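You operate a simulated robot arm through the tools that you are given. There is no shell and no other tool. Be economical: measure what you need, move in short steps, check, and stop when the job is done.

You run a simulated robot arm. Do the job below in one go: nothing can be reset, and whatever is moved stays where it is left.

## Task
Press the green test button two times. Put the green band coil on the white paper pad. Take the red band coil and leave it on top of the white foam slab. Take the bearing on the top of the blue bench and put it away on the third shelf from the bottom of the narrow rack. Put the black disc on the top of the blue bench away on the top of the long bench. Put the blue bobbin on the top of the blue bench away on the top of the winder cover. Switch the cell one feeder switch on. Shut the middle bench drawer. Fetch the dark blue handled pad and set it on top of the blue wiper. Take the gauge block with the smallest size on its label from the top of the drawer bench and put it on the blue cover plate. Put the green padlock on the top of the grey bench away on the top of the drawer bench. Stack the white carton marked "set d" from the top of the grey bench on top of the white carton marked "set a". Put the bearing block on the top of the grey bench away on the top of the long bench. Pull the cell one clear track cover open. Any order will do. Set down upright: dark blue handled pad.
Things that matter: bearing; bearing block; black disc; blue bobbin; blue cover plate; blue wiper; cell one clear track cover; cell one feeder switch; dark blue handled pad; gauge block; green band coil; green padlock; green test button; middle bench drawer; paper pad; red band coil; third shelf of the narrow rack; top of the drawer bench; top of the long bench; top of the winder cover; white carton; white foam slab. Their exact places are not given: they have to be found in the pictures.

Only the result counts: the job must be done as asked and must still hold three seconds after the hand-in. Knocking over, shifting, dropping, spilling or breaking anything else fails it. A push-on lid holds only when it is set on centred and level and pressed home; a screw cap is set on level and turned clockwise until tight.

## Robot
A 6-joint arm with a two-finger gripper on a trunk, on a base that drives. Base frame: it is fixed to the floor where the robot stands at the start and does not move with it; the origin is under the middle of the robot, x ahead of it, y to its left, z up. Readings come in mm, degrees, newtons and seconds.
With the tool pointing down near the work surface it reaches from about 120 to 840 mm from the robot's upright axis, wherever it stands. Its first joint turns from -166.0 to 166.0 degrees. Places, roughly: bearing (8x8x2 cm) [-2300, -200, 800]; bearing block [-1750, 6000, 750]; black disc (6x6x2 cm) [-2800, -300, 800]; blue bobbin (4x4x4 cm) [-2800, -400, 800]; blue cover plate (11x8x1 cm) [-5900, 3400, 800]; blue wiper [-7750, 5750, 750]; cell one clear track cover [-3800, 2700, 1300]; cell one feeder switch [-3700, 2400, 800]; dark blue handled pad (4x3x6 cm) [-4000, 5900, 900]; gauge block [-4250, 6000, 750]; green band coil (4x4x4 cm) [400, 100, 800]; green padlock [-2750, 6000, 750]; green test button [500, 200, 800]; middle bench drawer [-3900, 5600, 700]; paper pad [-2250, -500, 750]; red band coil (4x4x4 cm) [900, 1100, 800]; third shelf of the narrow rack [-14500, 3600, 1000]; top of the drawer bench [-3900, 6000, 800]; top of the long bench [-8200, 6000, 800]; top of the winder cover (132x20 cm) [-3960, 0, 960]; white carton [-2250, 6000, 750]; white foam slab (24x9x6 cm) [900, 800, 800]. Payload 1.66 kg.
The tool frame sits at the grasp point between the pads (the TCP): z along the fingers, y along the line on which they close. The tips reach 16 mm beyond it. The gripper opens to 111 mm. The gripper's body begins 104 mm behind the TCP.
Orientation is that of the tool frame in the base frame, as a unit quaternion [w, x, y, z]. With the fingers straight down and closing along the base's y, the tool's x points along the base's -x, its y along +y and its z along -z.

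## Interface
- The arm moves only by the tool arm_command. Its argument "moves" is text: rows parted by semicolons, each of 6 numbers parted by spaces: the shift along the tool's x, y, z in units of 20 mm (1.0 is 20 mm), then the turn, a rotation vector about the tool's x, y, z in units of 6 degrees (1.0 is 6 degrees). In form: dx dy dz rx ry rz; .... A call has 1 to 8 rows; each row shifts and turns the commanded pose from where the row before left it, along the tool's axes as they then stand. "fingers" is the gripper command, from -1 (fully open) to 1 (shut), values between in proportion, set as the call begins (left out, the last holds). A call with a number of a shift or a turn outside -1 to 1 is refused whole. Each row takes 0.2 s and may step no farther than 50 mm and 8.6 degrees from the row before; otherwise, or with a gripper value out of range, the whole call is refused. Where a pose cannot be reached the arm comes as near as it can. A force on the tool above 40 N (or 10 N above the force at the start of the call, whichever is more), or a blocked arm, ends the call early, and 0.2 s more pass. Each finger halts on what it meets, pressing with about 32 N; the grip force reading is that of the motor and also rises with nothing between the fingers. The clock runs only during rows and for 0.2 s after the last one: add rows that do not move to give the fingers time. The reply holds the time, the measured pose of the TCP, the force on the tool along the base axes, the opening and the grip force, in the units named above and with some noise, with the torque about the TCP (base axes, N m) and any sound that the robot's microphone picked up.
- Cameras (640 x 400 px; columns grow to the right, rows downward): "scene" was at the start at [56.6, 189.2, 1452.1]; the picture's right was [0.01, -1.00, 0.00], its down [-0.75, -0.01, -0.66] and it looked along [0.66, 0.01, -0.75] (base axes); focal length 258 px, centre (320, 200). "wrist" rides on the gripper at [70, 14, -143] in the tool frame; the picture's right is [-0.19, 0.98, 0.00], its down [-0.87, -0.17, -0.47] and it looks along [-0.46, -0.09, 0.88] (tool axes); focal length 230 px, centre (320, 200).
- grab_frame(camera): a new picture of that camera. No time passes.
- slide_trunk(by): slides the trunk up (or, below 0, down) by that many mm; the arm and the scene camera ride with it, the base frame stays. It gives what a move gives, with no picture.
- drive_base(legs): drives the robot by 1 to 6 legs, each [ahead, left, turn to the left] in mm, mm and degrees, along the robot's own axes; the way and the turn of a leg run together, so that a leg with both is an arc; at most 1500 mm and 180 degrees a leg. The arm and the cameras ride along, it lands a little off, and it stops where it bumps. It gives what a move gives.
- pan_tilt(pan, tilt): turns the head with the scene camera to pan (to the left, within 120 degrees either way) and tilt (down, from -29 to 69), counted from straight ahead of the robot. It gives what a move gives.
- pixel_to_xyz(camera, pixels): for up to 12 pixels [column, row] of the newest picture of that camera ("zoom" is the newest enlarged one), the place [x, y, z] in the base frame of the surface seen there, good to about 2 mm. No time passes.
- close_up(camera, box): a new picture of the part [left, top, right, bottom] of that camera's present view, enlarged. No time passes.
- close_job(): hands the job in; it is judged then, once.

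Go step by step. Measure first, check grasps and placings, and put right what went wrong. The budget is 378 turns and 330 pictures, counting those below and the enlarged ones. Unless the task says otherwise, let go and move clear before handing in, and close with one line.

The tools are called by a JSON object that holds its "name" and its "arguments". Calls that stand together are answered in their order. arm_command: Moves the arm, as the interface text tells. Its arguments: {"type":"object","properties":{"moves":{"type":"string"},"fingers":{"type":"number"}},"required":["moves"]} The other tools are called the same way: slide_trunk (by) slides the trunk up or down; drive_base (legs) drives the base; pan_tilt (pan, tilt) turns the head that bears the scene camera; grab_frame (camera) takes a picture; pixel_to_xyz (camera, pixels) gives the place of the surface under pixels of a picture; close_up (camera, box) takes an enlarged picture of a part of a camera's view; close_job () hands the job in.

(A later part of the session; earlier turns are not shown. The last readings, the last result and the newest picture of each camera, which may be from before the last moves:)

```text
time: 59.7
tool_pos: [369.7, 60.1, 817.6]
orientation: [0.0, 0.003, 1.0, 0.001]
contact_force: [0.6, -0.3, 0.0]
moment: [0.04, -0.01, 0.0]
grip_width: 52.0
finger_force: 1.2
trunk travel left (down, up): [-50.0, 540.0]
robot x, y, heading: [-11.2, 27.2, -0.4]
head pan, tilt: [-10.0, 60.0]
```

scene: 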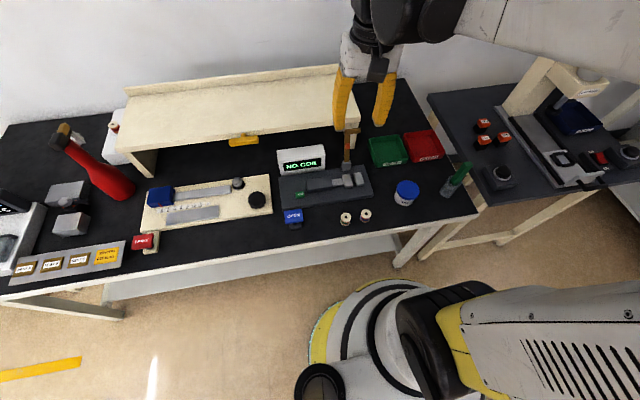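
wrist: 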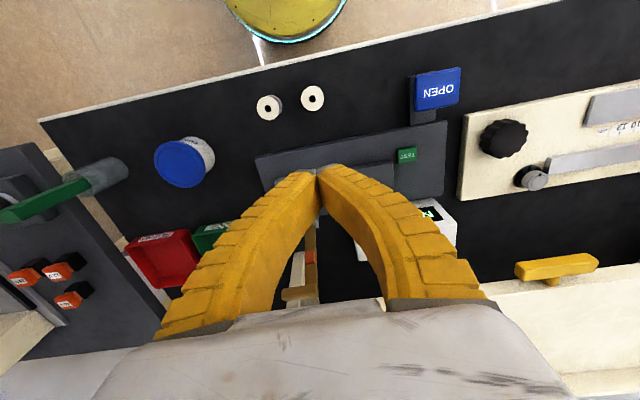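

In place; up 2 mm and grip, then lift.

{"name": "arm_command", "arguments": {"moves": "0 0 -0.1 0 0 0; 0 0 0 0 0 0; 0 0 0 0 0 0; 0 0 0 0 0 0", "fingers": 1}}

{"name": "arm_command", "arguments": {"moves": "0 0 -0.5 0 0 0; 0 0 -1 0 0 0; 0 0 -1 0 0 0; 0 0 -1 0 0 0; 0 0 -1 0 0 0; 0 0 -1 0 0 0; 0 0 -1 0 0 0; 0 0 -1 0 0 0"}}

{"name": "grab_frame", "arguments": {"camera": "wrist"}}

```text
time: 60.7
tool_pos: [368.7, 59.6, 821.7]
orientation: [0.001, 0.003, 1.0, 0.0]
contact_force: [0.0, -0.3, -0.6]
moment: [-0.01, -0.01, 0.02]
grip_width: 26.0
finger_force: 31.9
trunk travel left (down, up): [-50.0, 540.0]
robot x, y, heading: [-11.5, 27.5, -0.3]
head pan, tilt: [-10.0, 60.0]
```

```text
time: 62.5
tool_pos: [369.6, 58.4, 970.7]
orientation: [0.0, 0.002, 1.0, 0.0]
contact_force: [-0.1, -0.5, -0.1]
moment: [0.02, -0.01, 0.0]
grip_width: 25.4
finger_force: 32.3
trunk travel left (down, up): [-50.0, 540.0]
robot x, y, heading: [-9.5, 31.0, -0.3]
head pan, tilt: [-10.0, 60.0]
```

```text
299 pictures are left
```

wrist: 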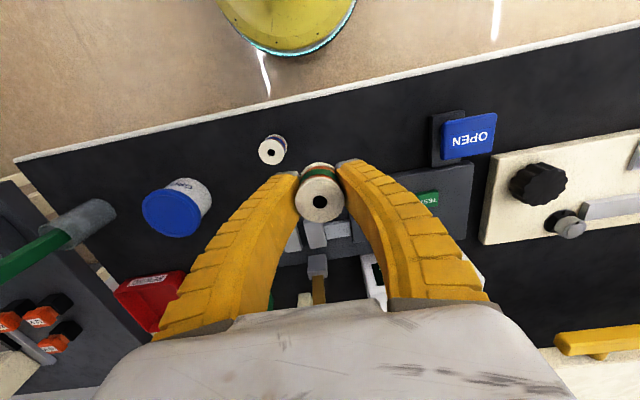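

Green coil held. Look behind-left and behind-right for the way to the blue bench.

{"name": "drive_base", "arguments": {"legs": [[-350, 0, 0], [0, 0, 170]]}}

{"name": "pan_tilt", "arguments": {"pan": 0, "tilt": 15}}

{"name": "grab_frame", "arguments": {"camera": "scene"}}

```text
time: 71.9
tool_pos: [-743.3, 48.2, 970.0]
orientation: [0.0, 0.998, -0.066, 0.0]
contact_force: [-1.0, 0.4, -1.0]
moment: [-0.03, 0.03, -0.01]
grip_width: 22.6
finger_force: 31.8
trunk travel left (down, up): [-50.0, 540.0]
robot x, y, heading: [-362.1, 32.1, 172.5]
head pan, tilt: [-10.0, 60.0]
```

```text
time: 73.0
tool_pos: [-745.0, 48.7, 971.0]
orientation: [0.0, 0.998, -0.065, 0.0]
contact_force: [0.5, -1.3, 0.0]
moment: [0.02, 0.0, -0.01]
grip_width: 22.2
finger_force: 32.3
trunk travel left (down, up): [-50.0, 540.0]
robot x, y, heading: [-360.7, 34.5, 172.4]
head pan, tilt: [0.0, 15.0]
```

```text
298 pictures are left
```

scene: 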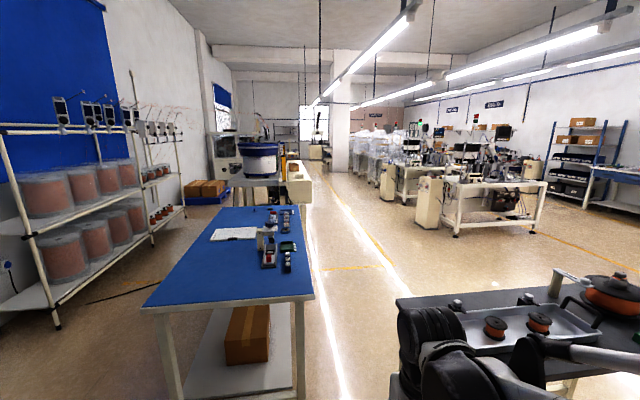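

Blue bench ahead, with white pad at (235,234). Grip width has crept to 22, so check the coil, and measure the bench.

{"name": "pixel_to_xyz", "arguments": {"camera": "scene", "pixels": [[235, 235], [142, 306], [313, 298], [298, 206], [225, 207], [268, 260], [287, 225], [400, 297], [560, 300], [320, 330], [262, 170], [240, 195]]}}

{"name": "grab_frame", "arguments": {"camera": "wrist"}}

{"name": "close_up", "arguments": {"camera": "scene", "box": [130, 130, 330, 310]}}

```text
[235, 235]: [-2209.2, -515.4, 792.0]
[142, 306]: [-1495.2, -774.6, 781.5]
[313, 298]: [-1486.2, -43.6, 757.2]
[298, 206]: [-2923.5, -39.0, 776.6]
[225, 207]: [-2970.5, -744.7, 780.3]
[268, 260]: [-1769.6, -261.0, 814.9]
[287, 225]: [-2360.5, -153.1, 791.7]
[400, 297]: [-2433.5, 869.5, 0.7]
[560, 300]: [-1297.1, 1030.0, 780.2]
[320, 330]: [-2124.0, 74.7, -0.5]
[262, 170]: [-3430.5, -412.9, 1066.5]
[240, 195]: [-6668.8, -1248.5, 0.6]
```

```text
297 pictures are left
```

wrist: 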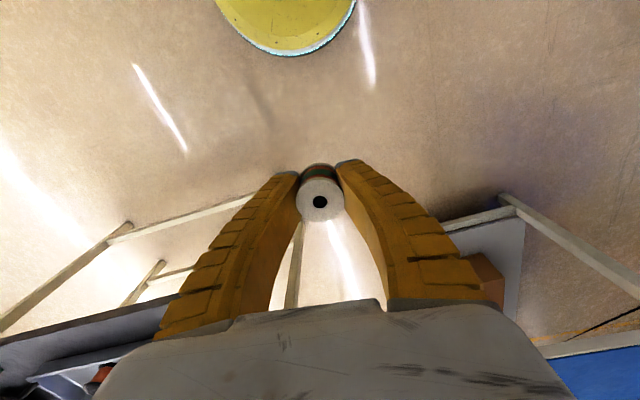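

```text
2.22 times, centred on (230, 220) of scene
```

zoom: 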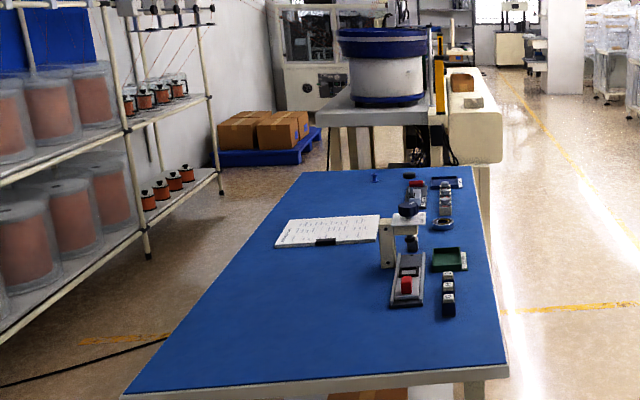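

Bench spans x −1490…−2960, y −770…−40; pad at (−2209,−515). Check aisle width to the grey table.

{"name": "pixel_to_xyz", "arguments": {"camera": "scene", "pixels": [[405, 310], [410, 299], [397, 300], [450, 297], [395, 385], [555, 395]]}}

{"name": "pixel_to_xyz", "arguments": {"camera": "zoom", "pixels": [[408, 208], [388, 225], [406, 240], [402, 285], [448, 285], [448, 258], [442, 222], [447, 181], [416, 190], [374, 178], [295, 240], [370, 222]]}}

```text
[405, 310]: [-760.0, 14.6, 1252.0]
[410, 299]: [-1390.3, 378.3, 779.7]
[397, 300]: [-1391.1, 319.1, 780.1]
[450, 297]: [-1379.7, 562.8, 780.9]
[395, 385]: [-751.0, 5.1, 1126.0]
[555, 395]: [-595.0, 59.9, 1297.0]
```

```text
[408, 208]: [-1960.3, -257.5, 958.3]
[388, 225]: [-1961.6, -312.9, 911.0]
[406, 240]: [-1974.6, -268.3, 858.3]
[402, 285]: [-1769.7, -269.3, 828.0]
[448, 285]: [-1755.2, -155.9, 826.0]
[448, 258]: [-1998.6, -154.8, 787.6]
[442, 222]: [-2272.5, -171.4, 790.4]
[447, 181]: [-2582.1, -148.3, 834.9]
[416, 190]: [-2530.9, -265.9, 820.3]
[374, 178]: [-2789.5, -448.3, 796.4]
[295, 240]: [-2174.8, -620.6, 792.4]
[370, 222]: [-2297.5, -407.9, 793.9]
```

The aisle to the right of the bench is too narrow here (≈360 mm). Measure the left aisle between bench and wire rack.

{"name": "pixel_to_xyz", "arguments": {"camera": "scene", "pixels": [[57, 326], [152, 256], [185, 214], [30, 230], [20, 300], [140, 285], [100, 300], [170, 370], [110, 250]]}}

{"name": "pan_tilt", "arguments": {"pan": 60, "tilt": 30}}

{"name": "grab_frame", "arguments": {"camera": "scene"}}

{"name": "pan_tilt", "arguments": {"pan": -60, "tilt": 30}}

{"name": "grab_frame", "arguments": {"camera": "scene"}}

```text
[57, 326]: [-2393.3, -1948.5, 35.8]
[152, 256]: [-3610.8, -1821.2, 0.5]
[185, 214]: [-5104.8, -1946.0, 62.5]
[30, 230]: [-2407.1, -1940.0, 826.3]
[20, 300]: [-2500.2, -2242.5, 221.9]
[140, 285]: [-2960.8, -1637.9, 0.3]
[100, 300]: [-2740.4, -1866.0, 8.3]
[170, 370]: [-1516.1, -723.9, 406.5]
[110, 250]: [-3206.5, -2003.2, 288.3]
```

```text
time: 74.3
tool_pos: [-744.2, 47.2, 970.6]
orientation: [0.0, 0.998, -0.066, 0.0]
contact_force: [0.2, -0.6, 0.8]
moment: [0.01, 0.05, 0.01]
grip_width: 22.4
finger_force: 31.6
trunk travel left (down, up): [-50.0, 540.0]
robot x, y, heading: [-360.1, 30.5, 172.6]
head pan, tilt: [60.0, 30.0]
```

```text
295 pictures are left
```

scene: 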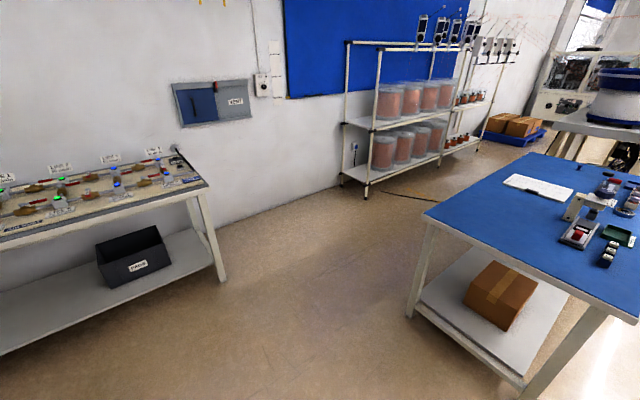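

```text
time: 76.3
tool_pos: [-743.6, 49.8, 970.7]
orientation: [0.0, 0.998, -0.065, 0.0]
contact_force: [-0.4, -0.3, -0.7]
moment: [0.03, 0.01, 0.02]
grip_width: 21.9
finger_force: 31.8
trunk travel left (down, up): [-50.0, 540.0]
robot x, y, heading: [-362.4, 29.2, 172.6]
head pan, tilt: [-60.0, 30.0]
```

```text
294 pictures are left
```

scene: 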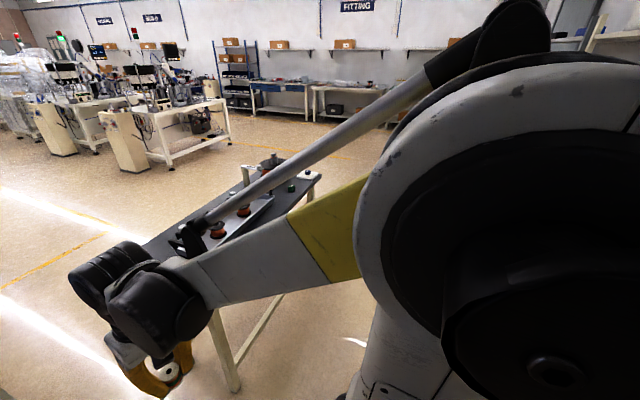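

Left aisle is wide (rack at y≈−1950). Drive diagonally to (−1150,−1060), then along the bench to x≈−2200.

{"name": "drive_base", "arguments": {"legs": [[0, 0, 7.5], [790, 1090, 0]]}}

{"name": "pan_tilt", "arguments": {"pan": -20, "tilt": 35}}

{"name": "grab_frame", "arguments": {"camera": "scene"}}

```text
time: 83.7
tool_pos: [-1526.1, -1124.8, 970.8]
orientation: [0.001, 1.0, 0.01, 0.0]
contact_force: [-0.3, -0.4, -0.1]
moment: [0.02, 0.05, -0.01]
grip_width: 21.5
finger_force: 32.2
trunk travel left (down, up): [-50.0, 540.0]
robot x, y, heading: [-1145.1, -1081.7, -178.8]
head pan, tilt: [-60.0, 30.0]
```

```text
time: 84.8
tool_pos: [-1526.1, -1125.3, 970.3]
orientation: [0.0, 1.0, 0.01, 0.0]
contact_force: [0.2, 1.1, -0.8]
moment: [0.01, -0.01, -0.01]
grip_width: 21.5
finger_force: 31.8
trunk travel left (down, up): [-50.0, 540.0]
robot x, y, heading: [-1142.1, -1087.2, -178.6]
head pan, tilt: [-20.0, 35.0]
```

```text
293 pictures are left
```

scene: 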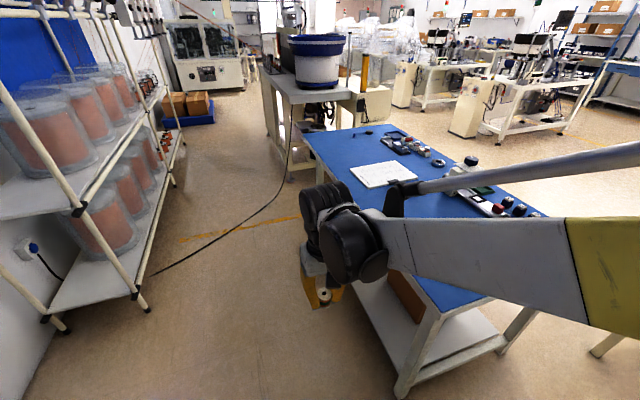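

Drive ahead to x≈−2245 and turn right to face the bench.

{"name": "drive_base", "arguments": {"legs": [[1100, -55, 0], [0, 0, -91]]}}

{"name": "pan_tilt", "arguments": {"pan": 0, "tilt": 45}}

{"name": "grab_frame", "arguments": {"camera": "scene"}}

```text
time: 94.2
tool_pos: [-2254.2, -672.3, 970.2]
orientation: [0.0, -0.706, 0.709, 0.001]
contact_force: [0.1, 0.3, -1.1]
moment: [-0.03, 0.03, 0.01]
grip_width: 21.4
finger_force: 31.6
trunk travel left (down, up): [-50.0, 540.0]
robot x, y, heading: [-2222.2, -1053.6, 89.7]
head pan, tilt: [-20.0, 35.0]
```

```text
time: 95.0
tool_pos: [-2253.7, -671.9, 971.3]
orientation: [0.0, -0.706, 0.708, 0.0]
contact_force: [0.8, 1.0, -0.7]
moment: [0.01, -0.02, 0.01]
grip_width: 21.5
finger_force: 32.1
trunk travel left (down, up): [-50.0, 540.0]
robot x, y, heading: [-2220.7, -1055.7, 90.0]
head pan, tilt: [0.0, 45.0]
```

```text
292 pictures are left
```

scene: 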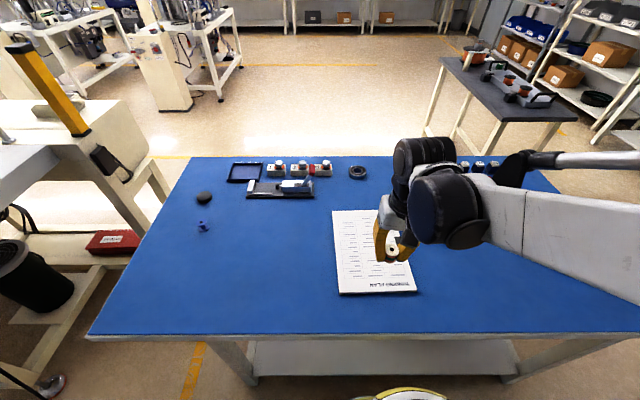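

Pad at (335–415, 211–293). Bearing ring at (357,172), disc (204,197), bobbin (202,227). Measure them.

{"name": "pixel_to_xyz", "arguments": {"camera": "scene", "pixels": [[337, 214], [342, 288], [410, 286], [360, 250], [357, 166], [358, 174], [350, 172], [204, 194], [204, 199], [202, 224], [202, 230], [300, 300]]}}

{"name": "close_up", "arguments": {"camera": "scene", "box": [180, 150, 400, 290]}}

```text
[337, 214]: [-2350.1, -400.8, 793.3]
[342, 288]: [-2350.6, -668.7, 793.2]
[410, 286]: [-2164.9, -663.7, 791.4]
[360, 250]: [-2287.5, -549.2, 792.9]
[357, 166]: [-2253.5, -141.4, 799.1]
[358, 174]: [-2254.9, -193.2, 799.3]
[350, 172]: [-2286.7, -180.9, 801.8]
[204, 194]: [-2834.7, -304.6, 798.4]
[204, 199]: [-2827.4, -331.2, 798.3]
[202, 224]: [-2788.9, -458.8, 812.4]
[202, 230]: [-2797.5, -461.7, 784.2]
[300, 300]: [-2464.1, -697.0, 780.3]
```

```text
2.86 times, centred on (290, 220) of scene
```

zoom: 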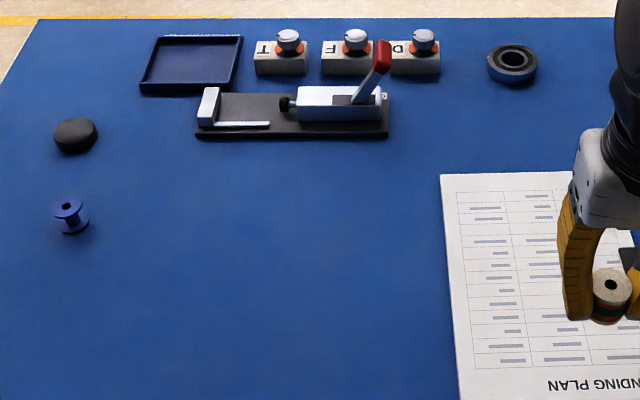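

Place on pad at (−2254,−560). Move forward and lower.

{"name": "arm_command", "arguments": {"moves": "-1 0 1 0 0 0; -1 0 1 0 0 0; -1 0 1 0 0 0; -1 0 1 0 0 0; -1 0 1 0 0 0; -0.5 0 1 0 0 0; 0 0 1 0 0 0; 0 0 0.4 0 0 0"}}

{"name": "arm_command", "arguments": {"moves": "0 0 0.2 0 0 0; 0 0 0.1 0 0 0; 0 0 0.1 0 0 0; 0 0 0 0 0 0"}}

```text
time: 96.8
tool_pos: [-2253.3, -562.9, 822.3]
orientation: [0.001, -0.705, 0.709, 0.0]
contact_force: [0.2, 0.4, 0.0]
moment: [0.03, -0.01, 0.0]
grip_width: 21.2
finger_force: 31.8
trunk travel left (down, up): [-50.0, 540.0]
robot x, y, heading: [-2221.1, -1055.0, 89.5]
head pan, tilt: [0.0, 45.0]
```

```text
time: 97.8
tool_pos: [-2253.0, -562.5, 815.3]
orientation: [0.0, -0.706, 0.709, 0.0]
contact_force: [0.2, -0.6, -0.6]
moment: [0.0, 0.0, 0.01]
grip_width: 21.4
finger_force: 31.8
trunk travel left (down, up): [-50.0, 540.0]
robot x, y, heading: [-2222.8, -1053.0, 89.9]
head pan, tilt: [0.0, 45.0]
```

{"name": "arm_command", "arguments": {"moves": "0 0 0.07 0 0 0; 0 0 0.06 0 0 0; 0 0 0 0 0 0"}}

{"name": "close_up", "arguments": {"camera": "scene", "box": [330, 200, 450, 300]}}

```text
time: 98.6
tool_pos: [-2252.8, -562.0, 811.1]
orientation: [0.0, -0.705, 0.709, 0.0]
contact_force: [-0.1, 2.3, 7.5]
moment: [0.17, 0.01, 0.0]
grip_width: 21.7
finger_force: 31.5
trunk travel left (down, up): [-50.0, 540.0]
robot x, y, heading: [-2221.3, -1052.7, 89.7]
head pan, tilt: [0.0, 45.0]
```

```text
4.00 times, centred on (390, 250) of scene
```

zoom: 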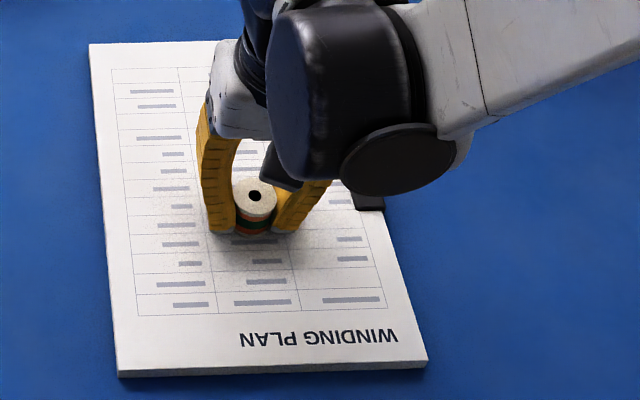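

Contact made on the pad. Release and lift.

{"name": "arm_command", "arguments": {"moves": "0 0 0 0 0 0; 0 0 0 0 0 0", "fingers": -0.1}}

{"name": "arm_command", "arguments": {"moves": "0 0 -0.5 0 0 0; 0 0 -1 0 0 0; 0 0 -1 0 0 0; 0 0 -1 0 0 0; 0 0 -1 0 0 0; 0 0 -1 0 0 0; 0 0 -1 0 0 0; 0 0 -1 0 0 0"}}

{"name": "grab_frame", "arguments": {"camera": "wrist"}}

```text
time: 99.2
tool_pos: [-2253.7, -562.4, 812.1]
orientation: [-0.001, -0.705, 0.709, 0.0]
contact_force: [0.5, -1.1, 0.2]
moment: [-0.01, 0.0, 0.01]
grip_width: 63.2
finger_force: 1.5
trunk travel left (down, up): [-50.0, 540.0]
robot x, y, heading: [-2221.9, -1053.1, 89.5]
head pan, tilt: [0.0, 45.0]
```

```text
time: 101.0
tool_pos: [-2253.5, -563.0, 962.0]
orientation: [0.0, -0.706, 0.709, 0.0]
contact_force: [0.7, 0.2, -0.5]
moment: [0.02, -0.03, -0.01]
grip_width: 63.1
finger_force: 1.3
trunk travel left (down, up): [-50.0, 540.0]
robot x, y, heading: [-2221.4, -1054.5, 89.8]
head pan, tilt: [0.0, 45.0]
```

```text
289 pictures are left
```

wrist: 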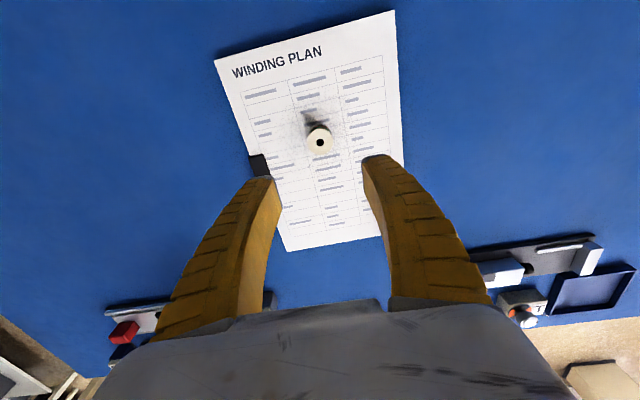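

Green coil is on the pad. Next the bobbin: shift the base along the bench by 540 to the left.

{"name": "drive_base", "arguments": {"legs": [[0, 540, 0]]}}

{"name": "pan_tilt", "arguments": {"pan": 15, "tilt": 40}}

{"name": "grab_frame", "arguments": {"camera": "scene"}}

{"name": "grab_frame", "arguments": {"camera": "wrist"}}

```text
time: 104.2
tool_pos: [-2796.2, -557.7, 962.9]
orientation: [0.0, -0.705, 0.709, 0.0]
contact_force: [0.5, -0.2, 0.1]
moment: [-0.04, -0.01, -0.01]
grip_width: 63.2
finger_force: 1.0
trunk travel left (down, up): [-50.0, 540.0]
robot x, y, heading: [-2768.3, -1052.7, 89.5]
head pan, tilt: [0.0, 45.0]
```

```text
time: 104.9
tool_pos: [-2796.4, -557.7, 962.2]
orientation: [0.0, -0.705, 0.709, 0.0]
contact_force: [-1.3, -0.2, -0.6]
moment: [-0.01, 0.01, 0.03]
grip_width: 63.0
finger_force: 1.2
trunk travel left (down, up): [-50.0, 540.0]
robot x, y, heading: [-2767.1, -1052.7, 89.5]
head pan, tilt: [15.0, 40.0]
```

```text
288 pictures are left
```

scene: 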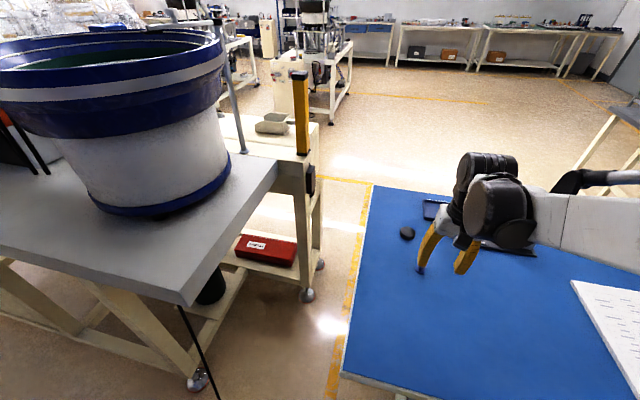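

```text
287 pictures are left
```

wrist: 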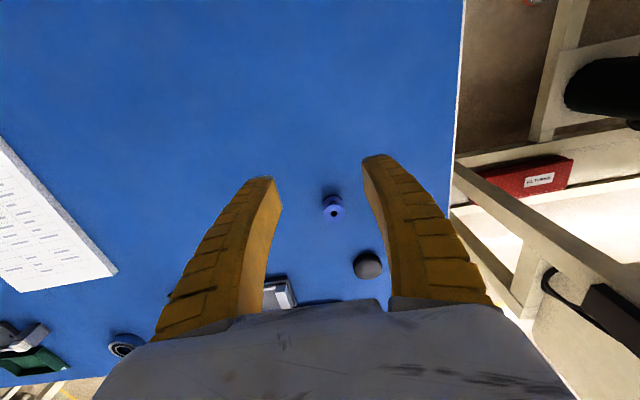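

Measure the bobbin at wrist (333,207), and the gap to the feeder table.

{"name": "pixel_to_xyz", "arguments": {"camera": "wrist", "pixels": [[333, 200], [333, 213], [324, 206], [342, 206], [333, 206], [367, 262]]}}

{"name": "pixel_to_xyz", "arguments": {"camera": "scene", "pixels": [[274, 165], [184, 302], [306, 295], [300, 130], [372, 188], [346, 372], [290, 255], [310, 155], [250, 130], [225, 118], [200, 380]]}}

```text
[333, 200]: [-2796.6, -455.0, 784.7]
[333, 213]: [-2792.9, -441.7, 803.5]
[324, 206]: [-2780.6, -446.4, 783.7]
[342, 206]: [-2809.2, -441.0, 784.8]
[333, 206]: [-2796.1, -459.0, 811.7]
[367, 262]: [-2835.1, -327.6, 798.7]
```

```text
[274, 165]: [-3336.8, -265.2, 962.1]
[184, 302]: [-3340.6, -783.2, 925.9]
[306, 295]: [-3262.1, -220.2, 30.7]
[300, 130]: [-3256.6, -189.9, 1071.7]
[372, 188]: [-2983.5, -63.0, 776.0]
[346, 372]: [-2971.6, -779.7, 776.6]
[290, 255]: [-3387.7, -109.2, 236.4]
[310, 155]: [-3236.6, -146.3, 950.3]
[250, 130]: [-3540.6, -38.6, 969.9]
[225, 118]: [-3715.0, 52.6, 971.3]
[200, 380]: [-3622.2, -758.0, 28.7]
```

Gap is too narrow for the base, so I'll go around later. Move over the bobbin and descend partway.

{"name": "arm_command", "arguments": {"moves": "-1 0 1 0 0 0; -1 0 1 0 0 0; -1 0 1 0 0 0; -1 0 1 0 0 0; -1.0 0 0 0 0 0; 0 0 0 0 0 0"}}

{"name": "close_up", "arguments": {"camera": "wrist", "box": [250, 90, 410, 250]}}

```text
time: 106.3
tool_pos: [-2793.3, -457.3, 882.5]
orientation: [-0.001, -0.705, 0.709, 0.001]
contact_force: [-0.2, 0.4, 0.3]
moment: [0.03, 0.03, 0.0]
grip_width: 62.8
finger_force: 2.0
trunk travel left (down, up): [-50.0, 540.0]
robot x, y, heading: [-2768.2, -1051.0, 89.7]
head pan, tilt: [15.0, 40.0]
```

```text
2.50 times, centred on (330, 170) of wrist
```

zoom: 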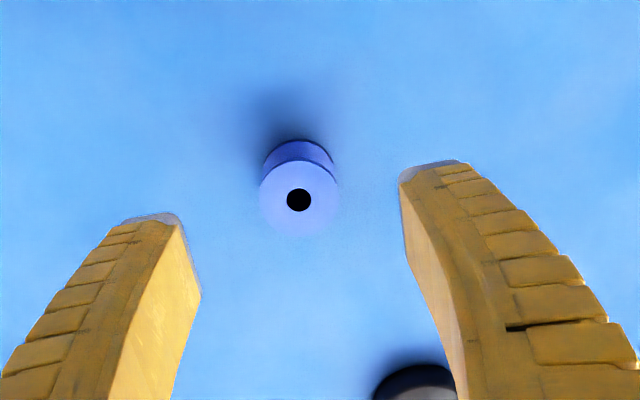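

{"name": "pixel_to_xyz", "arguments": {"camera": "zoom", "pixels": [[272, 200], [326, 200], [299, 172], [299, 228], [299, 150], [230, 200]]}}

```text
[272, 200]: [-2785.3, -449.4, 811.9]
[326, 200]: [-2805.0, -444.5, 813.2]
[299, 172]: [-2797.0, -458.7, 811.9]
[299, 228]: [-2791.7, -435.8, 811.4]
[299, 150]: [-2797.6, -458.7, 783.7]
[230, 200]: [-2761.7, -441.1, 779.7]
```

Bobbin centre (−2795,−447), height 780–812. Descend and grip.

{"name": "arm_command", "arguments": {"moves": "-0.5 0.1 1 0 0 0; 0 0 1 0 0 0; 0 0 1 0 0 0; 0 0 1 0 0 0; 0 0 0.15 0 0 0; 0 0 0 0 0 0"}}

{"name": "arm_command", "arguments": {"moves": "0 0 0 0 0 0; 0 0 0 0 0 0; 0 0 0 0 0 0", "fingers": 1}}

{"name": "arm_command", "arguments": {"moves": "0 0 -0.5 0 0 0; 0 0 -1 0 0 0; 0 0 -1 0 0 0; 0 0 -1 0 0 0; 0 0 -1 0 0 0; 0 0 -1 0 0 0; 0 0 -1 0 0 0; 0 0 -1 0 0 0"}}

{"name": "grab_frame", "arguments": {"camera": "wrist"}}

```text
time: 107.7
tool_pos: [-2796.7, -448.9, 799.1]
orientation: [0.0, -0.704, 0.71, 0.0]
contact_force: [0.0, 0.4, -0.1]
moment: [0.0, -0.02, 0.05]
grip_width: 62.9
finger_force: 1.3
trunk travel left (down, up): [-50.0, 540.0]
robot x, y, heading: [-2769.8, -1048.7, 89.5]
head pan, tilt: [15.0, 40.0]
```

```text
time: 108.5
tool_pos: [-2797.7, -448.3, 799.6]
orientation: [0.001, -0.705, 0.709, 0.0]
contact_force: [-1.0, 0.2, 4.3]
moment: [0.06, -0.02, 0.01]
grip_width: 24.9
finger_force: 32.3
trunk travel left (down, up): [-50.0, 540.0]
robot x, y, heading: [-2768.6, -1049.4, 89.5]
head pan, tilt: [15.0, 40.0]
```

```text
time: 110.3
tool_pos: [-2798.3, -449.1, 951.3]
orientation: [0.0, -0.704, 0.71, 0.0]
contact_force: [-0.1, -0.3, 0.6]
moment: [-0.01, -0.03, 0.0]
grip_width: 23.4
finger_force: 31.8
trunk travel left (down, up): [-50.0, 540.0]
robot x, y, heading: [-2765.2, -1049.8, 89.4]
head pan, tilt: [15.0, 40.0]
```

```text
285 pictures are left
```

wrist: 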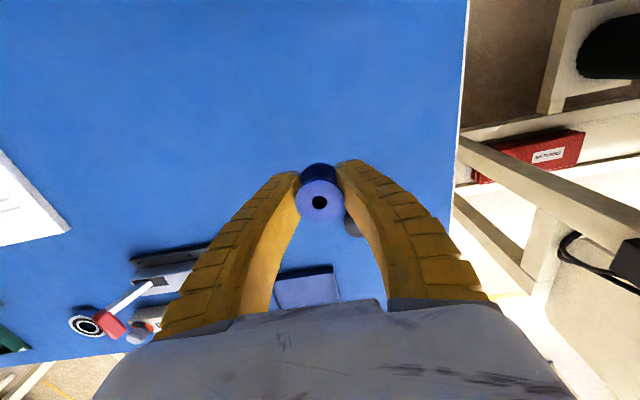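

Bobbin held. Retract the arm a bit and drive back round the near end of the bench, keeping heading 90.

{"name": "arm_command", "arguments": {"moves": "1 0 -0.5 0 0 0; 1 0 -0.5 0 0 0; 1 0 -0.5 0 0 0; 1 0 -0.5 0 0 0; 1 0 -0.5 0 0 0; 1 0 -0.5 0 0 0; 1 0 -0.5 0 0 0; 1 0 -0.5 0 0 0"}}

{"name": "drive_base", "arguments": {"legs": [[0, -1400, 0], [0, -230, 0], [1080, -790, 0]]}}

{"name": "pan_tilt", "arguments": {"pan": 30, "tilt": 35}}

{"name": "grab_frame", "arguments": {"camera": "scene"}}

```text
time: 112.1
tool_pos: [-2799.7, -609.6, 1030.8]
orientation: [0.001, -0.705, 0.71, 0.0]
contact_force: [0.3, 0.8, 0.4]
moment: [0.02, 0.01, -0.04]
grip_width: 22.9
finger_force: 32.1
trunk travel left (down, up): [-50.0, 540.0]
robot x, y, heading: [-2768.0, -1050.3, 89.5]
head pan, tilt: [15.0, 40.0]
```

```text
time: 126.8
tool_pos: [-303.5, 389.8, 1029.7]
orientation: [0.0, -0.693, 0.721, 0.001]
contact_force: [-0.3, -0.6, -1.0]
moment: [-0.01, -0.02, 0.0]
grip_width: 21.5
finger_force: 32.4
trunk travel left (down, up): [-50.0, 540.0]
robot x, y, heading: [-284.3, -49.9, 87.7]
head pan, tilt: [15.0, 40.0]
```

```text
time: 127.6
tool_pos: [-305.2, 389.6, 1031.7]
orientation: [-0.001, -0.693, 0.721, 0.0]
contact_force: [-0.1, 0.4, -0.6]
moment: [-0.04, -0.01, 0.02]
grip_width: 21.5
finger_force: 32.3
trunk travel left (down, up): [-50.0, 540.0]
robot x, y, heading: [-284.7, -52.6, 87.7]
head pan, tilt: [30.0, 35.0]
```

```text
284 pictures are left
```

scene: 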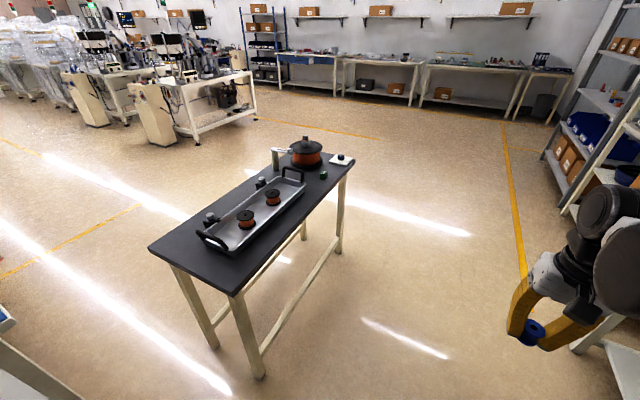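

Measure table corners and distant landmarks.

{"name": "pixel_to_xyz", "arguments": {"camera": "scene", "pixels": [[150, 245], [235, 290], [350, 160], [290, 142], [260, 375], [340, 250], [212, 345], [170, 145], [250, 115], [275, 85], [375, 85]]}}

```text
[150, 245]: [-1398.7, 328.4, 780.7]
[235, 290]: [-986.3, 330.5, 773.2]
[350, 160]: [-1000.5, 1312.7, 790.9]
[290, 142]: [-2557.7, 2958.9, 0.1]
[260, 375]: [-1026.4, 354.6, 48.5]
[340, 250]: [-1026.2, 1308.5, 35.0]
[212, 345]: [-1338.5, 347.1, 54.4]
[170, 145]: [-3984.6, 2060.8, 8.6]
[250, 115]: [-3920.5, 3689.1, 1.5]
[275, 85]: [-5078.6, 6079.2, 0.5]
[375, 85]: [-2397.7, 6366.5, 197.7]
```

Table is x −1400…−985, y 330…1313. Drive round its far end: north to y≈1750, turn west, then on to x≈−1800.

{"name": "drive_base", "arguments": {"legs": [[1000, 150, 2.3], [800, 0, 0], [0, 0, 90], [1400, 0, 0]]}}

{"name": "pan_tilt", "arguments": {"pan": 20, "tilt": 25}}

{"name": "grab_frame", "arguments": {"camera": "scene"}}

```text
time: 147.1
tool_pos: [-2253.8, 1693.6, 1030.6]
orientation: [0.0, 1.0, 0.006, 0.0]
contact_force: [0.3, 0.3, -0.1]
moment: [-0.01, 0.03, 0.02]
grip_width: 21.7
finger_force: 32.3
trunk travel left (down, up): [-50.0, 540.0]
robot x, y, heading: [-1810.6, 1737.7, -179.0]
head pan, tilt: [30.0, 35.0]
```

```text
time: 147.9
tool_pos: [-2254.9, 1693.9, 1030.5]
orientation: [0.0, 1.0, 0.006, 0.0]
contact_force: [0.9, 0.1, -0.5]
moment: [0.0, -0.02, -0.01]
grip_width: 21.5
finger_force: 32.0
trunk travel left (down, up): [-50.0, 540.0]
robot x, y, heading: [-1811.3, 1735.6, -179.4]
head pan, tilt: [20.0, 25.0]
```

```text
283 pictures are left
```

scene: 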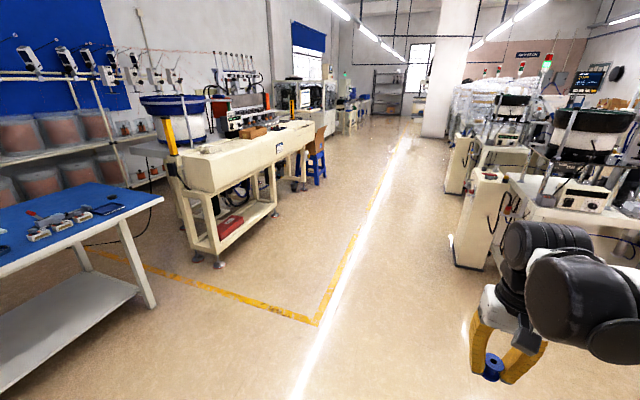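

Winder cover is the cream beam from (180,160) to (310,125). Measure it and nearby items.

{"name": "pixel_to_xyz", "arguments": {"camera": "scene", "pixels": [[215, 160], [185, 156], [230, 148], [260, 140], [300, 125], [213, 190], [275, 160], [318, 180], [240, 132], [275, 128], [222, 265], [315, 325]]}}

{"name": "close_up", "arguments": {"camera": "scene", "box": [130, 60, 340, 230]}}

```text
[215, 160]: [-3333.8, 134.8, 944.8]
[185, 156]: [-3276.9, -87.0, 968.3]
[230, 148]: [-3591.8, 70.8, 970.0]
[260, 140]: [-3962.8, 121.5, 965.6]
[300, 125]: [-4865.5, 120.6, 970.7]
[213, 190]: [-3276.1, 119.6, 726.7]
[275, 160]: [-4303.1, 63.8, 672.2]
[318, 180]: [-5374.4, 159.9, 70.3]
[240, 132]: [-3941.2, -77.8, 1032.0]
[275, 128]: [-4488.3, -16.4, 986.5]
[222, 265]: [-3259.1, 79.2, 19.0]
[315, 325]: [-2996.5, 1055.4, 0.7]
```

```text
2.35 times, centred on (235, 145) of scene
```

zoom: 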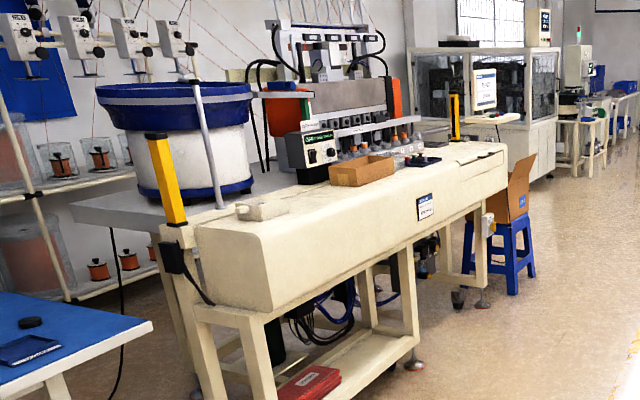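

Clear cover area near x −3700, y 50, z≈970. Drive there facing it: to about (−3700, 600), heading −90.

{"name": "drive_base", "arguments": {"legs": [[945, 570, 0], [945, 570, 0], [0, 0, 89]]}}

{"name": "pan_tilt", "arguments": {"pan": 0, "tilt": 50}}

{"name": "grab_frame", "arguments": {"camera": "scene"}}

```text
time: 162.6
tool_pos: [-3641.0, 132.8, 1029.9]
orientation: [0.0, 0.698, 0.716, 0.0]
contact_force: [-0.3, 0.2, -0.4]
moment: [0.02, 0.0, 0.0]
grip_width: 21.2
finger_force: 32.0
trunk travel left (down, up): [-50.0, 540.0]
robot x, y, heading: [-3688.3, 573.0, -88.6]
head pan, tilt: [20.0, 25.0]
```

```text
time: 163.5
tool_pos: [-3639.4, 132.5, 1030.7]
orientation: [-0.001, 0.698, 0.716, -0.001]
contact_force: [1.1, 0.1, -0.1]
moment: [0.01, 0.02, 0.02]
grip_width: 21.1
finger_force: 31.9
trunk travel left (down, up): [-50.0, 540.0]
robot x, y, heading: [-3689.3, 574.1, -88.3]
head pan, tilt: [0.0, 50.0]
```

```text
281 pictures are left
```

scene: 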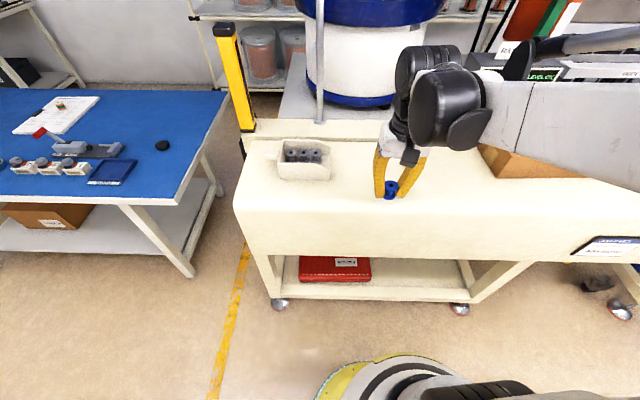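

Measure cover top flatness near the drop spot.

{"name": "pixel_to_xyz", "arguments": {"camera": "scene", "pixels": [[360, 155], [360, 165], [360, 175], [360, 185], [360, 195], [360, 205], [360, 215], [330, 170], [440, 180], [300, 145], [250, 150], [620, 200]]}}

```text
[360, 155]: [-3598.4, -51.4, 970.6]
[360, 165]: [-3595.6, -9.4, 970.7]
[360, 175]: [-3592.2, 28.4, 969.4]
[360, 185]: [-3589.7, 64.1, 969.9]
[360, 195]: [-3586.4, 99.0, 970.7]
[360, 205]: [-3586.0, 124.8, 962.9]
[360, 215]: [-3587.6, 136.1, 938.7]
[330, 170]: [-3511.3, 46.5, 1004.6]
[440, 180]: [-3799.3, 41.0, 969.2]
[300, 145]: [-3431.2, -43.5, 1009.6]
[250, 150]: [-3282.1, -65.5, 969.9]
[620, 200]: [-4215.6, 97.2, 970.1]
```

Flat at z 970. Move in to y≈25 and lower.

{"name": "arm_command", "arguments": {"moves": "-1 0 0 0 0 0; -1 0 0 0 0 0; -1 0 0 0 0 0; -1 0 0 0 0 0; -1 0 0 0 0 0; -0.4 0 1 0 0 0; 0 0 0.75 0 0 0; 0 0 0 0 0 0"}}

{"name": "arm_command", "arguments": {"moves": "0 0 0.1 0 0 0; 0 0 0.07 0 0 0; 0 0 0 0 0 0"}}

```text
time: 165.3
tool_pos: [-3637.7, 25.1, 996.9]
orientation: [0.0, 0.698, 0.717, 0.0]
contact_force: [-0.9, 0.9, -0.5]
moment: [0.0, 0.01, 0.02]
grip_width: 21.3
finger_force: 31.6
trunk travel left (down, up): [-50.0, 540.0]
robot x, y, heading: [-3689.2, 573.6, -88.3]
head pan, tilt: [0.0, 50.0]
```

```text
time: 166.1
tool_pos: [-3637.7, 25.6, 992.6]
orientation: [0.0, 0.698, 0.716, 0.0]
contact_force: [0.0, 0.5, -0.6]
moment: [0.02, -0.03, 0.01]
grip_width: 21.2
finger_force: 31.8
trunk travel left (down, up): [-50.0, 540.0]
robot x, y, heading: [-3686.3, 575.0, -88.6]
head pan, tilt: [0.0, 50.0]
```

{"name": "arm_command", "arguments": {"moves": "0 0 0.1 0 0 0; 0 0 0.05 0 0 0; 0 0 0 0 0 0"}}

{"name": "close_up", "arguments": {"camera": "scene", "box": [340, 120, 460, 220]}}

```text
time: 166.9
tool_pos: [-3638.3, 25.2, 990.2]
orientation: [0.0, 0.698, 0.716, -0.001]
contact_force: [-1.2, -2.5, 18.5]
moment: [-0.17, 0.05, 0.0]
grip_width: 22.0
finger_force: 32.3
trunk travel left (down, up): [-50.0, 540.0]
robot x, y, heading: [-3687.0, 570.2, -88.3]
head pan, tilt: [0.0, 50.0]
```

```text
4.00 times, centred on (400, 170) of scene
```

zoom: 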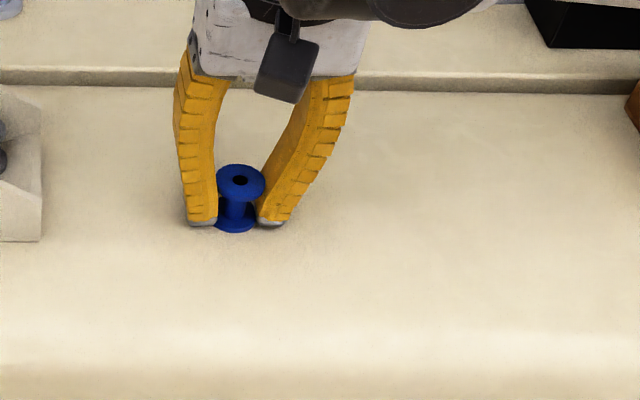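

Contact. Release and lift.

{"name": "arm_command", "arguments": {"moves": "0 0 0 0 0 0; 0 0 0 0 0 0", "fingers": -0.1}}

{"name": "arm_command", "arguments": {"moves": "0 0 -0.5 0 0 0; 0 0 -1 0 0 0; 0 0 -1 0 0 0; 0 0 -1 0 0 0; 0.5 0 -1 0 0 0; 1 0 0 0 0 0; 1 0 0 0 0 0; 1 0 0 0 0 0"}}

{"name": "grab_frame", "arguments": {"camera": "scene"}}

```text
time: 167.5
tool_pos: [-3638.1, 24.8, 988.7]
orientation: [0.0, 0.698, 0.716, 0.0]
contact_force: [-0.4, 0.2, -0.6]
moment: [0.0, 0.0, 0.02]
grip_width: 63.1
finger_force: 1.4
trunk travel left (down, up): [-50.0, 540.0]
robot x, y, heading: [-3686.6, 570.3, -88.4]
head pan, tilt: [0.0, 50.0]
```

```text
time: 169.3
tool_pos: [-3640.8, 96.1, 1079.6]
orientation: [-0.001, 0.698, 0.716, 0.0]
contact_force: [0.3, 0.5, 0.5]
moment: [-0.02, -0.04, -0.01]
grip_width: 63.1
finger_force: 1.3
trunk travel left (down, up): [-50.0, 540.0]
robot x, y, heading: [-3689.8, 570.4, -88.5]
head pan, tilt: [0.0, 50.0]
```

```text
279 pictures are left
```

scene: 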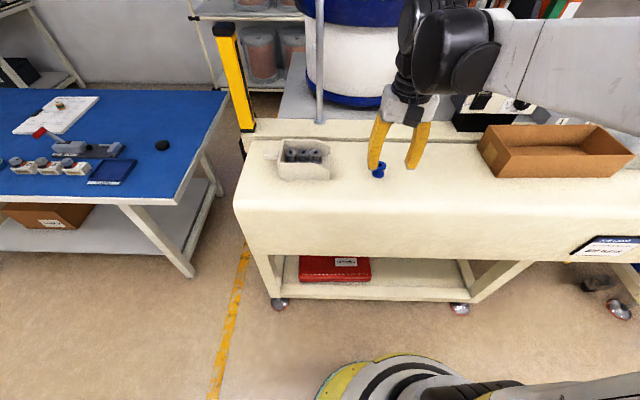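

Bobbin is on the cover. Next the disc from the bench: drive to (−2700, 245).

{"name": "drive_base", "arguments": {"legs": [[0, 980, 0], [320, 0, -1.5]]}}

{"name": "grab_frame", "arguments": {"camera": "scene"}}

```text
time: 176.1
tool_pos: [-2679.2, -203.2, 1079.1]
orientation: [0.0, 0.71, 0.704, 0.001]
contact_force: [-0.6, 0.0, -1.1]
moment: [-0.02, -0.02, -0.02]
grip_width: 63.0
finger_force: 1.3
trunk travel left (down, up): [-50.0, 540.0]
robot x, y, heading: [-2710.2, 277.3, -90.4]
head pan, tilt: [0.0, 50.0]
```

```text
278 pictures are left
```

scene: 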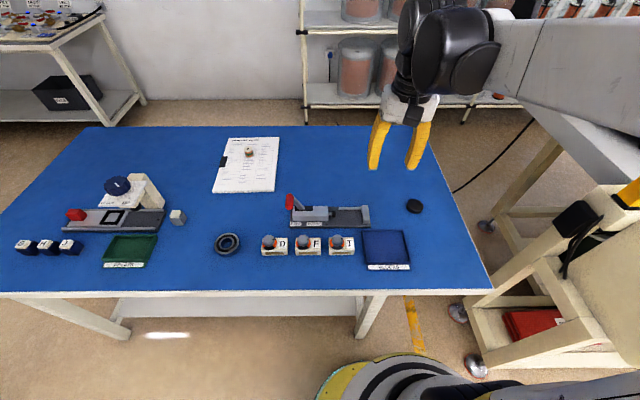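

Disc at (414,206), bearing at (227,243). Measure both.

{"name": "pixel_to_xyz", "arguments": {"camera": "scene", "pixels": [[414, 202], [408, 205], [421, 205], [414, 209], [227, 236], [227, 250], [216, 242], [239, 242], [385, 232], [340, 215], [227, 242]]}}

{"name": "close_up", "arguments": {"camera": "scene", "box": [200, 180, 440, 280]}}

```text
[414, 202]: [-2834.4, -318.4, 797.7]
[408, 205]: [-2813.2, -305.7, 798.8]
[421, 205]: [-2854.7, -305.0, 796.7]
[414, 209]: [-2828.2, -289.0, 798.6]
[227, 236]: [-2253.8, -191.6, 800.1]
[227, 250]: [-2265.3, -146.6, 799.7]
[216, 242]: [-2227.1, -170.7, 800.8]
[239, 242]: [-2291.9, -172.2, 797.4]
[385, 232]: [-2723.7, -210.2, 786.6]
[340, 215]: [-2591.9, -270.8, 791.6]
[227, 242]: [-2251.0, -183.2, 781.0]
```

```text
2.67 times, centred on (320, 230) of scene
```

zoom: 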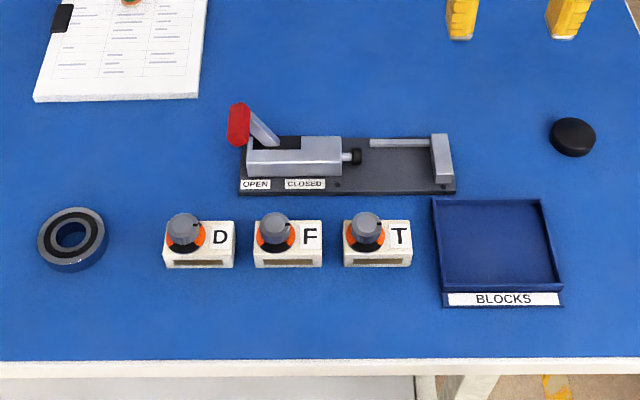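

Disc centre ≈(−2834,−306), top 798. Move over it and descend, fully open.

{"name": "arm_command", "arguments": {"moves": "-0.65 -0.97 1 0 0 0; -0.65 -0.97 1 0 0 0; -0.65 -0.97 1 0 0 0; -0.65 -0.97 1 0 0 0; -0.65 -0.97 1 0 0 0; -0.65 -0.97 1 0 0 0; -0.65 -0.97 1 0 0 0; -0.65 -0.97 1 0 0 0", "fingers": -0.5}}

{"name": "grab_frame", "arguments": {"camera": "wrist"}}

```text
time: 177.9
tool_pos: [-2832.8, -306.9, 917.0]
orientation: [0.001, 0.71, 0.704, 0.0]
contact_force: [-0.5, -1.0, 0.4]
moment: [0.02, -0.02, 0.0]
grip_width: 84.3
finger_force: 0.4
trunk travel left (down, up): [-50.0, 540.0]
robot x, y, heading: [-2714.4, 277.3, -90.2]
head pan, tilt: [0.0, 50.0]
```

```text
276 pictures are left
```

wrist: 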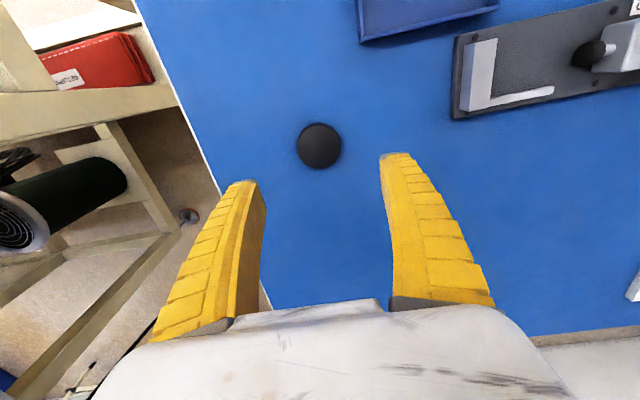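

{"name": "pixel_to_xyz", "arguments": {"camera": "wrist", "pixels": [[299, 145], [340, 145], [319, 126], [319, 165], [360, 145]]}}

```text
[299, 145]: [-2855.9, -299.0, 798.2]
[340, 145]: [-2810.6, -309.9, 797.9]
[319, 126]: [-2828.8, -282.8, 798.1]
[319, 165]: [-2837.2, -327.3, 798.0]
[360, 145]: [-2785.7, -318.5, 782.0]
```

Centred at (−2833,−305). Descend to 798 and grip.

{"name": "arm_command", "arguments": {"moves": "-0.1 0 1 0 0 0; 0 0 1 0 0 0; 0 0 1 0 0 0; 0 0 1 0 0 0; 0 0 1 0 0 0; 0 0 0.9 0 0 0; 0 0 0 0 0 0"}}

{"name": "arm_command", "arguments": {"moves": "0 0 0 0 0 0; 0 0 0 0 0 0; 0 0 0 0 0 0", "fingers": 1}}

{"name": "arm_command", "arguments": {"moves": "0 0 -0.5 0 0 0; 0 0 -1 0 0 0; 0 0 -1 0 0 0; 0 0 -1 0 0 0; 0 0 -1 0 0 0; 0 0 -1 0 0 0; 0 0 -1 0 0 0; 0 0 -1 0 0 0"}}

{"name": "grab_frame", "arguments": {"camera": "wrist"}}

```text
time: 179.5
tool_pos: [-2834.5, -307.6, 802.6]
orientation: [0.0, 0.709, 0.705, 0.0]
contact_force: [0.4, -0.3, -0.1]
moment: [-0.03, 0.02, -0.03]
grip_width: 84.5
finger_force: 0.8
trunk travel left (down, up): [-50.0, 540.0]
robot x, y, heading: [-2710.7, 276.7, -90.2]
head pan, tilt: [0.0, 50.0]
```

```text
time: 180.3
tool_pos: [-2834.7, -306.8, 802.7]
orientation: [0.0, 0.71, 0.704, 0.0]
contact_force: [-0.5, -0.5, 1.5]
moment: [-0.04, -0.01, -0.01]
grip_width: 47.2
finger_force: 31.6
trunk travel left (down, up): [-50.0, 540.0]
robot x, y, heading: [-2711.3, 275.4, -90.3]
head pan, tilt: [0.0, 50.0]
```

```text
time: 182.1
tool_pos: [-2835.2, -308.6, 951.3]
orientation: [0.0, 0.71, 0.704, 0.001]
contact_force: [0.2, -0.2, -0.6]
moment: [-0.01, 0.03, 0.03]
grip_width: 47.1
finger_force: 31.9
trunk travel left (down, up): [-50.0, 540.0]
robot x, y, heading: [-2708.7, 278.5, -90.0]
head pan, tilt: [0.0, 50.0]
```

```text
275 pictures are left
```

wrist: 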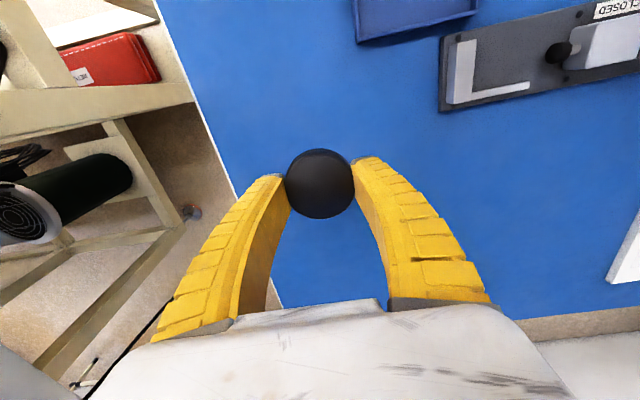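

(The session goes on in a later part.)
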